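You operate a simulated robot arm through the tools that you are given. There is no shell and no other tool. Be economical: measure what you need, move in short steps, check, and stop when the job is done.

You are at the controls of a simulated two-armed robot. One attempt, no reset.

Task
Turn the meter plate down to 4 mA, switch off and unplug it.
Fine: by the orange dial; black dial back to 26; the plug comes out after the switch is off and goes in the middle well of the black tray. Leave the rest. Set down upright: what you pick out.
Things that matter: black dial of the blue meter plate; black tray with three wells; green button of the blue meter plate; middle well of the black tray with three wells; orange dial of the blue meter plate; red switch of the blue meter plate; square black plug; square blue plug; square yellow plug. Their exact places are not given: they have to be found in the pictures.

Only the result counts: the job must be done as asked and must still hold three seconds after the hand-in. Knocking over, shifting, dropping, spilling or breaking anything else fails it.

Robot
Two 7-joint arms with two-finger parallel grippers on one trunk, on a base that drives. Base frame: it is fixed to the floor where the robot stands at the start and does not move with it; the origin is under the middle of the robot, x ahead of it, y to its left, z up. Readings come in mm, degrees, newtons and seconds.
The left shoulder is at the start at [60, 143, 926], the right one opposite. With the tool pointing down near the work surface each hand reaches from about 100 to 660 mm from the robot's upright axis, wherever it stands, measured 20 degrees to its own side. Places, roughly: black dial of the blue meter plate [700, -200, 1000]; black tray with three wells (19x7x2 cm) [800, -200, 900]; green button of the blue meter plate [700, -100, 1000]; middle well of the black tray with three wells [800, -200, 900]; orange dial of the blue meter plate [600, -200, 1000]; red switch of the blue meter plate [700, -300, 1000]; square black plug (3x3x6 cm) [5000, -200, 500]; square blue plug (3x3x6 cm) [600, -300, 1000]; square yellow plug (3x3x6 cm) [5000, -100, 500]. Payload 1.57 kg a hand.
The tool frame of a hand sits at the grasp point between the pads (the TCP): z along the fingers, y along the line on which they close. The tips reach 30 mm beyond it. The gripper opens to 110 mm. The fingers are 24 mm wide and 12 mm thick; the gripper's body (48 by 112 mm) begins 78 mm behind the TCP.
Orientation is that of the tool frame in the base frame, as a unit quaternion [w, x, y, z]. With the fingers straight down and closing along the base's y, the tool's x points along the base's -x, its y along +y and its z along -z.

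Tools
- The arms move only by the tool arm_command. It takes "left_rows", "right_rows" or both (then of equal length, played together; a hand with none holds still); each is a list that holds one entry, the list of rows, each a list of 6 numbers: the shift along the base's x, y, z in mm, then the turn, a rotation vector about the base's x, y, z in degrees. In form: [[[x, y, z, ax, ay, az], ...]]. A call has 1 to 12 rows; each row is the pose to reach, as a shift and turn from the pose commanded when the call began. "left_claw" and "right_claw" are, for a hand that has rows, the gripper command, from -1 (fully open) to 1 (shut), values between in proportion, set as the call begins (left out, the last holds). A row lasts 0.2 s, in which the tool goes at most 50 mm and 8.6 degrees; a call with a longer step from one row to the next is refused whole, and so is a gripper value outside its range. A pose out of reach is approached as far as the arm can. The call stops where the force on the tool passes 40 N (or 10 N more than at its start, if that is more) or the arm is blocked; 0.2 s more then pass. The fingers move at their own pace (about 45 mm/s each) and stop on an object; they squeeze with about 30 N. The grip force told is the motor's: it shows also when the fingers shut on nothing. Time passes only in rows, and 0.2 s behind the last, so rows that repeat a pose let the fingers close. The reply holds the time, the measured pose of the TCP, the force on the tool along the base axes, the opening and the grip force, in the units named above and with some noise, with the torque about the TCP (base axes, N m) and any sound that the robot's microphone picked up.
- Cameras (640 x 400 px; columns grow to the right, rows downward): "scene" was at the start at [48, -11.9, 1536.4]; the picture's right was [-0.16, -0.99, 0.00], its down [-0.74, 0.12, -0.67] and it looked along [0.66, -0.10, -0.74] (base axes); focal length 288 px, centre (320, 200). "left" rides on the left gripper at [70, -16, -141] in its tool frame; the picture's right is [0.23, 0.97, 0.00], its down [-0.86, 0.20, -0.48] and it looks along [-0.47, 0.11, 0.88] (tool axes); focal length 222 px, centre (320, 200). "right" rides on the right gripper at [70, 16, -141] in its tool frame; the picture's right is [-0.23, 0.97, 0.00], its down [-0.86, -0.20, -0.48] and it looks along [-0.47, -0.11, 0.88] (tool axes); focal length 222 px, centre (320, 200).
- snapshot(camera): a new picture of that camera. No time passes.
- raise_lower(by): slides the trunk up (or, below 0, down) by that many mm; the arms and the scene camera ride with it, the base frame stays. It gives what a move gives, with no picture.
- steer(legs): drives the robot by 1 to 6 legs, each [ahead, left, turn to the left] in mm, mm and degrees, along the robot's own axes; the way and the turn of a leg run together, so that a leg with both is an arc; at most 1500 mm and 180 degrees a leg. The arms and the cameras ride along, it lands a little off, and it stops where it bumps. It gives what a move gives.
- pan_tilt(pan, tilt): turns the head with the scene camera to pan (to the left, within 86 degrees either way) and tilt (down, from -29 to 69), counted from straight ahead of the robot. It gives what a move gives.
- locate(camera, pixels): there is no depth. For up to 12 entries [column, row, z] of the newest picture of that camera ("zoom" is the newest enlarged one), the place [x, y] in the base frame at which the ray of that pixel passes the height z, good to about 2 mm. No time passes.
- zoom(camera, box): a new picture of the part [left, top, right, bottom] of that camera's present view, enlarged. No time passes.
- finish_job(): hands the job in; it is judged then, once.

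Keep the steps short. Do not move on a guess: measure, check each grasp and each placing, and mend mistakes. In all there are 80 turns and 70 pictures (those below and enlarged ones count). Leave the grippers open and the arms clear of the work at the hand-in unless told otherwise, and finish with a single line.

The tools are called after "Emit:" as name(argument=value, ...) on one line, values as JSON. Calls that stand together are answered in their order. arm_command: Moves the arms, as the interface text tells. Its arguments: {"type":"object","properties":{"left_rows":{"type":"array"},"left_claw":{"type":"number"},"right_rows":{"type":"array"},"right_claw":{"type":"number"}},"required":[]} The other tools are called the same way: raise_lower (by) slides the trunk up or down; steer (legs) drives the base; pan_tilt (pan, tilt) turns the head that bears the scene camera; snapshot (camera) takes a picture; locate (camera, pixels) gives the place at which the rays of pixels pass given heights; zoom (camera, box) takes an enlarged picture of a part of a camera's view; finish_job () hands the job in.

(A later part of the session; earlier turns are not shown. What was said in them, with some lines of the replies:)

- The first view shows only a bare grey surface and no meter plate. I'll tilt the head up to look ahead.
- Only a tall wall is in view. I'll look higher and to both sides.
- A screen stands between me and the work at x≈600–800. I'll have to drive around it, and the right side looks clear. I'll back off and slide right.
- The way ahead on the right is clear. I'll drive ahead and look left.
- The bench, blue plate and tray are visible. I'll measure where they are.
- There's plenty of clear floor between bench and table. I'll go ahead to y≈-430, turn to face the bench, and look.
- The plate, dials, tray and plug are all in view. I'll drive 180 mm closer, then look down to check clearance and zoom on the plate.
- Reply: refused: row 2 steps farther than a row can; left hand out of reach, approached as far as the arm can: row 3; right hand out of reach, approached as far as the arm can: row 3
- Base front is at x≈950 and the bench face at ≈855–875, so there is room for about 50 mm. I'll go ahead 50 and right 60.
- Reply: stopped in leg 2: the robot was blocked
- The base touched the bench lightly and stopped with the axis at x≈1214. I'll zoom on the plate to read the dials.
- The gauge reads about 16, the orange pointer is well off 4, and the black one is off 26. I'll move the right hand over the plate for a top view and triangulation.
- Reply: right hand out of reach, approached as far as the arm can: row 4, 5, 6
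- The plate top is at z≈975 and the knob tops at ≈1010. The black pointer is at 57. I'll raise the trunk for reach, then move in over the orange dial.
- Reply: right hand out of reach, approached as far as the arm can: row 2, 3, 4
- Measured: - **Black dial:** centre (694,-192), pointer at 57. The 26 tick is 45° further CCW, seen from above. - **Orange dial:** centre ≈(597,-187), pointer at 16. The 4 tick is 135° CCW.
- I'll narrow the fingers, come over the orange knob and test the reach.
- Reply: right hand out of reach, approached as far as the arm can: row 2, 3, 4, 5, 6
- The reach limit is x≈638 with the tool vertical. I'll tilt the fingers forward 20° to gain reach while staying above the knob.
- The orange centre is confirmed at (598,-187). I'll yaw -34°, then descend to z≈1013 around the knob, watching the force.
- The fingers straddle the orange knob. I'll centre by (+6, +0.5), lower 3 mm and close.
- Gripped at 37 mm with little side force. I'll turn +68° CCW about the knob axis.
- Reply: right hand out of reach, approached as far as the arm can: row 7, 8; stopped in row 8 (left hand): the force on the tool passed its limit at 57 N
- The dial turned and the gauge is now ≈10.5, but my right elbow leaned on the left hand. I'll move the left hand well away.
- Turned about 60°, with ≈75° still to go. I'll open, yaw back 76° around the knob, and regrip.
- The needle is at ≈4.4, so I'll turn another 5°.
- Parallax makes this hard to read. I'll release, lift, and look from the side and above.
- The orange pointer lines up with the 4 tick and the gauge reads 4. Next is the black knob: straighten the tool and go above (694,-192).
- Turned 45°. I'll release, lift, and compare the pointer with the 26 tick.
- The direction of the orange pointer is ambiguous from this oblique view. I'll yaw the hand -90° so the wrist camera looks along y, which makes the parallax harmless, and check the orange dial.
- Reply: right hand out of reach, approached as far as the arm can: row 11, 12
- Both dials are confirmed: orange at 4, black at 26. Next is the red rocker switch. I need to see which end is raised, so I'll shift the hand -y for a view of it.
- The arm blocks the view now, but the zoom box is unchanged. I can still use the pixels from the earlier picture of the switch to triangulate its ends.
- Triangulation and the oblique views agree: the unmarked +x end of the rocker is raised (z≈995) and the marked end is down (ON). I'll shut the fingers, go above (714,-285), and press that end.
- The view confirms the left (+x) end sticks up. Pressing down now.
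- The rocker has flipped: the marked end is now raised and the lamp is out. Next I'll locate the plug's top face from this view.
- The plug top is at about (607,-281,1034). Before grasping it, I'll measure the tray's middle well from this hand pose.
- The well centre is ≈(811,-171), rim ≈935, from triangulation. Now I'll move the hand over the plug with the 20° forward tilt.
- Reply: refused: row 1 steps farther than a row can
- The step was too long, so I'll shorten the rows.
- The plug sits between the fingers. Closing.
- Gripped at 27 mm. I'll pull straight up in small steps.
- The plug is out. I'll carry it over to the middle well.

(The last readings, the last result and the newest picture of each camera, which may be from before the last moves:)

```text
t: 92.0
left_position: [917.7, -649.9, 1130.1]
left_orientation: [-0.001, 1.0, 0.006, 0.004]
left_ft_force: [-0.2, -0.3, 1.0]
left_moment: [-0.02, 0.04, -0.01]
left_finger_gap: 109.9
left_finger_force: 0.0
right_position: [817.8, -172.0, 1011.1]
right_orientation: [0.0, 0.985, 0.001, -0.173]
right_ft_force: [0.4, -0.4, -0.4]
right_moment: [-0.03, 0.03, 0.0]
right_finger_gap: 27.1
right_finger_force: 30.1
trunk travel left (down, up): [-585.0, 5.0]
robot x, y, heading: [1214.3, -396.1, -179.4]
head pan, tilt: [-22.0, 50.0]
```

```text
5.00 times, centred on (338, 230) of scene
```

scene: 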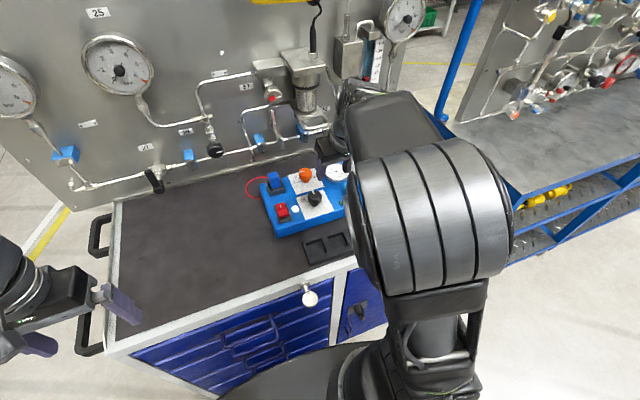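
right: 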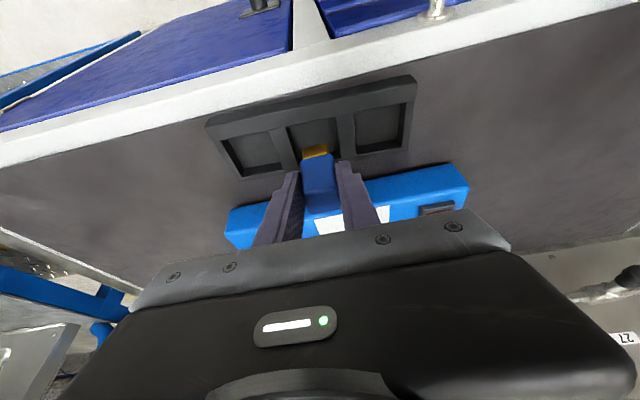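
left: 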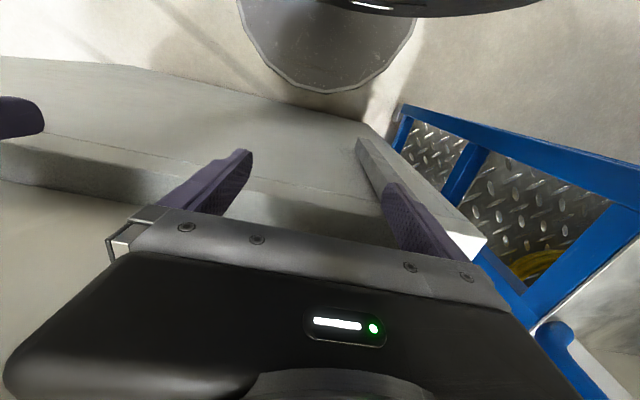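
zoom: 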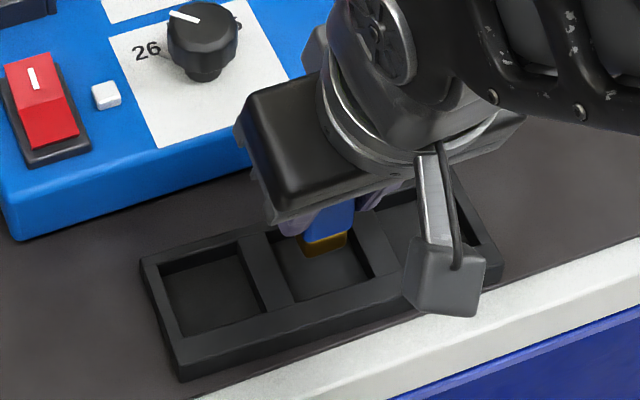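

Emit:
locate(camera="right", pixels=[[303, 151, 956], [327, 144, 956], [287, 128, 935], [338, 115, 935], [207, 124, 935], [414, 76, 935], [408, 150, 935], [242, 177, 935]])

Emit:
locate(camera="zoom", pixels=[[306, 258, 956], [347, 245, 956], [143, 262, 935], [502, 258, 935], [180, 365, 935], [267, 236, 935], [297, 303, 935], [374, 277, 935]])

```text
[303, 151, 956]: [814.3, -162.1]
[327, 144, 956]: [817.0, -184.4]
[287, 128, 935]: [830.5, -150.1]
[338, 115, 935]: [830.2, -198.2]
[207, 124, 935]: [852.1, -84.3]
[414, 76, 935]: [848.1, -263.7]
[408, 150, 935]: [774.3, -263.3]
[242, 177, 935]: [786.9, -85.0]
```

```text
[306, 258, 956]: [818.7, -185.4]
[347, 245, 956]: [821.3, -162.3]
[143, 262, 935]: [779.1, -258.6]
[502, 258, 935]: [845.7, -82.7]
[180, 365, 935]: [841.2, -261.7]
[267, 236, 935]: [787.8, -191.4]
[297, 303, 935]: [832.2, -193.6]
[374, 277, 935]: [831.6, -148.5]
```

The well centre is (809.5,-171.5) in both views. The plug is at ≈(805,-173), so I'll correct by (+4,+1.5) and lower.

Emit:
arm_command(right_rows=[[[4, 1.5, 0, 0, 0, 0], [4, 1.5, -12, 0, 0, 0], [4, 1.5, -24, 0, 0, 0], [4, 1.5, -32, 0, 0, 0], [4, 1.5, -32, 0, 0, 0]]])

Emit:
zoom(camera="scene", box=[290, 190, 386, 270])

```text
t: 93.2
left_position: [918.0, -648.8, 1132.0]
left_orientation: [-0.001, 1.0, 0.005, 0.003]
left_ft_force: [0.7, 0.8, -1.0]
left_moment: [0.0, 0.02, -0.01]
left_finger_gap: 110.2
left_finger_force: 0.0
right_position: [820.0, -169.3, 983.1]
right_orientation: [-0.001, 0.984, 0.002, -0.177]
right_ft_force: [1.0, 3.7, 39.3]
right_moment: [0.15, 0.29, -0.06]
right_finger_gap: 27.4
right_finger_force: 29.8
trunk travel left (down, up): [-585.0, 5.0]
robot x, y, heading: [1213.0, -395.9, -179.5]
head pan, tilt: [-22.0, 50.0]
```

```text
5.00 times, centred on (338, 230) of scene
```

zoom: 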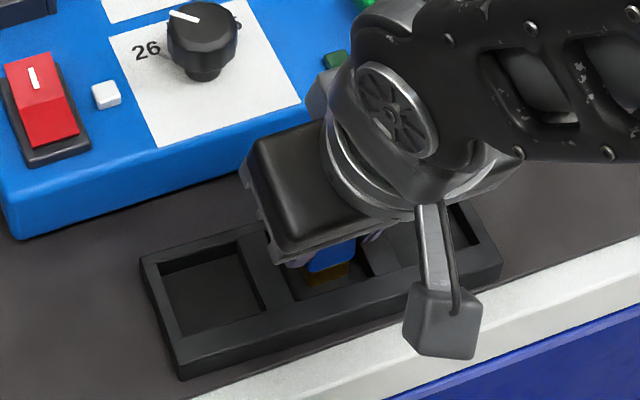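

Contact at 39 N, and the plug base sits inside the middle well. I'll relieve 3 mm, then open.

Emit:
arm_command(right_rows=[[[0, 0, 3, 0, 0, 0], [0, 0, 3, 0, 0, 0]]])

Emit:
snapshot(camera="right")

```text
t: 93.8
left_position: [918.3, -648.5, 1131.1]
left_orientation: [-0.001, 1.0, 0.006, 0.003]
left_ft_force: [0.0, 0.1, 0.0]
left_moment: [0.02, -0.03, -0.01]
left_finger_gap: 109.8
left_finger_force: 0.1
right_position: [821.2, -172.3, 983.6]
right_orientation: [0.0, 0.985, 0.0, -0.174]
right_ft_force: [-5.2, 3.6, 20.4]
right_moment: [0.19, 0.63, -0.06]
right_finger_gap: 26.9
right_finger_force: 30.3
trunk travel left (down, up): [-585.0, 5.0]
robot x, y, heading: [1214.5, -397.9, -179.9]
head pan, tilt: [-22.0, 50.0]
```

```text
6 pictures are left
```

right: 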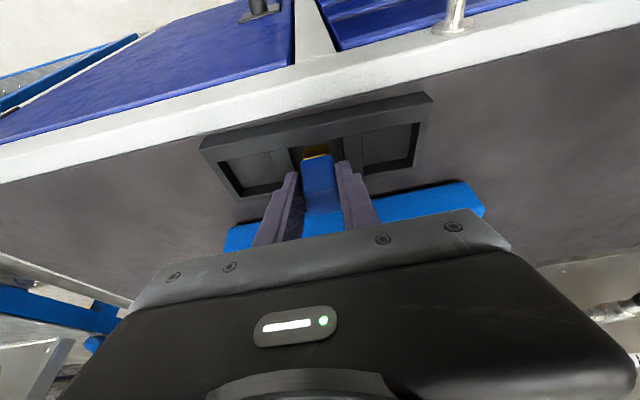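

Emit:
arm_command(right_rows=[[[0, 0, 2, 0, 0, 0], [0, 0, 2, 0, 0, 0]]])

Emit:
arm_command(right_rows=[[[0, 0, 0, 0, 0, 0], [0, 0, 0, 0, 0, 0], [0, 0, 0, 0, 0, 0]]], right_claw=0.1)

Emit:
snapshot(camera="right")

```text
t: 94.4
left_position: [917.3, -650.3, 1130.2]
left_orientation: [-0.001, 1.0, 0.006, 0.004]
left_ft_force: [0.2, 0.6, -0.4]
left_moment: [-0.04, -0.01, 0.0]
left_finger_gap: 109.7
left_finger_force: 0.1
right_position: [823.6, -172.9, 983.4]
right_orientation: [0.0, 0.985, 0.001, -0.17]
right_ft_force: [-1.1, -0.3, -0.6]
right_moment: [0.01, 0.03, -0.02]
right_finger_gap: 27.4
right_finger_force: 29.7
trunk travel left (down, up): [-585.0, 5.0]
robot x, y, heading: [1211.9, -397.0, -179.8]
head pan, tilt: [-22.0, 50.0]
```

```text
t: 95.2
left_position: [917.3, -649.5, 1131.8]
left_orientation: [-0.002, 1.0, 0.006, 0.005]
left_ft_force: [0.1, -0.8, 0.4]
left_moment: [-0.01, 0.02, -0.02]
left_finger_gap: 109.9
left_finger_force: 0.0
right_position: [820.8, -171.5, 985.2]
right_orientation: [0.0, 0.985, 0.001, -0.172]
right_ft_force: [-0.2, -0.2, 0.0]
right_moment: [0.01, -0.01, 0.0]
right_finger_gap: 49.5
right_finger_force: 0.0
trunk travel left (down, up): [-585.0, 5.0]
robot x, y, heading: [1213.3, -401.0, -179.6]
head pan, tilt: [-22.0, 50.0]
```

```text
5 pictures are left
```

right: 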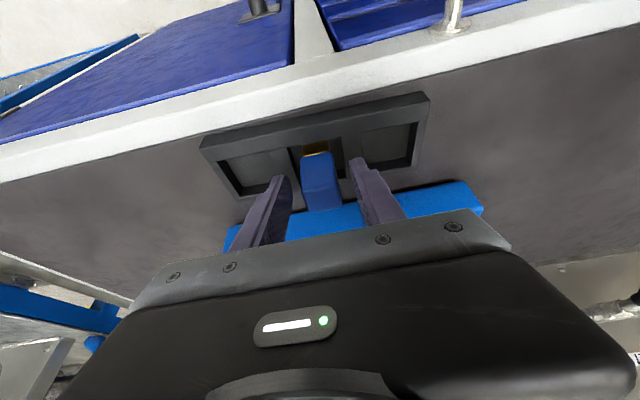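

The plug stands on its own. I'll lift straight off and swing clear, then open fully.

Emit:
arm_command(right_rows=[[[0, 0, 20, 0, 0, 0], [0, 0, 50, 0, 0, 0], [0, 0, 90, 0, 0, 0], [20, 20, 110, 0, 0, 0], [40, 50, 120, 0, 0, 0], [60, 85, 120, 0, 0, 0], [80, 120, 120, 0, 0, 0], [80, 120, 120, 0, 0, 0]]])

Emit:
arm_command(right_rows=[[[0, 0, 0, 0, 0, 0], [0, 0, 0, 0, 0, 0], [0, 0, 0, 0, 0, 0], [0, 0, 0, 0, 0, 0]]], right_claw=-1)

Emit:
zoom(camera="scene", box=[256, 150, 400, 270])

```text
t: 97.0
left_position: [915.9, -649.9, 1131.2]
left_orientation: [-0.001, 1.0, 0.007, 0.004]
left_ft_force: [0.1, -0.6, 0.2]
left_moment: [-0.03, -0.01, 0.0]
left_finger_gap: 110.2
left_finger_force: 0.0
right_position: [898.3, -50.7, 1102.4]
right_orientation: [0.001, 0.985, 0.002, -0.173]
right_ft_force: [-0.2, -0.9, -0.2]
right_moment: [0.03, -0.01, -0.03]
right_finger_gap: 49.6
right_finger_force: 0.1
trunk travel left (down, up): [-585.0, 5.0]
robot x, y, heading: [1212.0, -396.2, -179.6]
head pan, tilt: [-22.0, 50.0]
```

```text
t: 98.0
left_position: [917.5, -650.4, 1131.9]
left_orientation: [-0.001, 1.0, 0.006, 0.004]
left_ft_force: [0.2, 0.8, -0.3]
left_moment: [-0.02, -0.01, 0.04]
left_finger_gap: 110.0
left_finger_force: 0.0
right_position: [898.0, -51.6, 1102.4]
right_orientation: [0.0, 0.985, 0.002, -0.172]
right_ft_force: [0.5, 0.1, -0.7]
right_moment: [0.02, -0.01, 0.02]
right_finger_gap: 109.9
right_finger_force: 0.1
trunk travel left (down, up): [-585.0, 5.0]
robot x, y, heading: [1209.8, -396.3, -180.0]
head pan, tilt: [-22.0, 50.0]
```

```text
3.33 times, centred on (328, 210) of scene
```

zoom: 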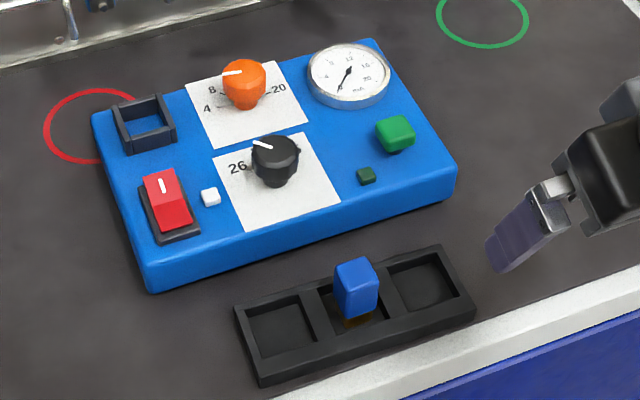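

Orange is at 4, black at 26, the switch is off with its lamp dark and the gauge at 0, and the plug stands upright in the middle well. The arms are clear and both grippers open. Handing in.

Emit:
finish_job()

```text
The job is handed in.
```

The meter plate was turned down to 4 mA with the orange dial, the black dial set back to 26, the switch turned off, and then the blue plug pulled and stood upright in the middle well of the black tray.
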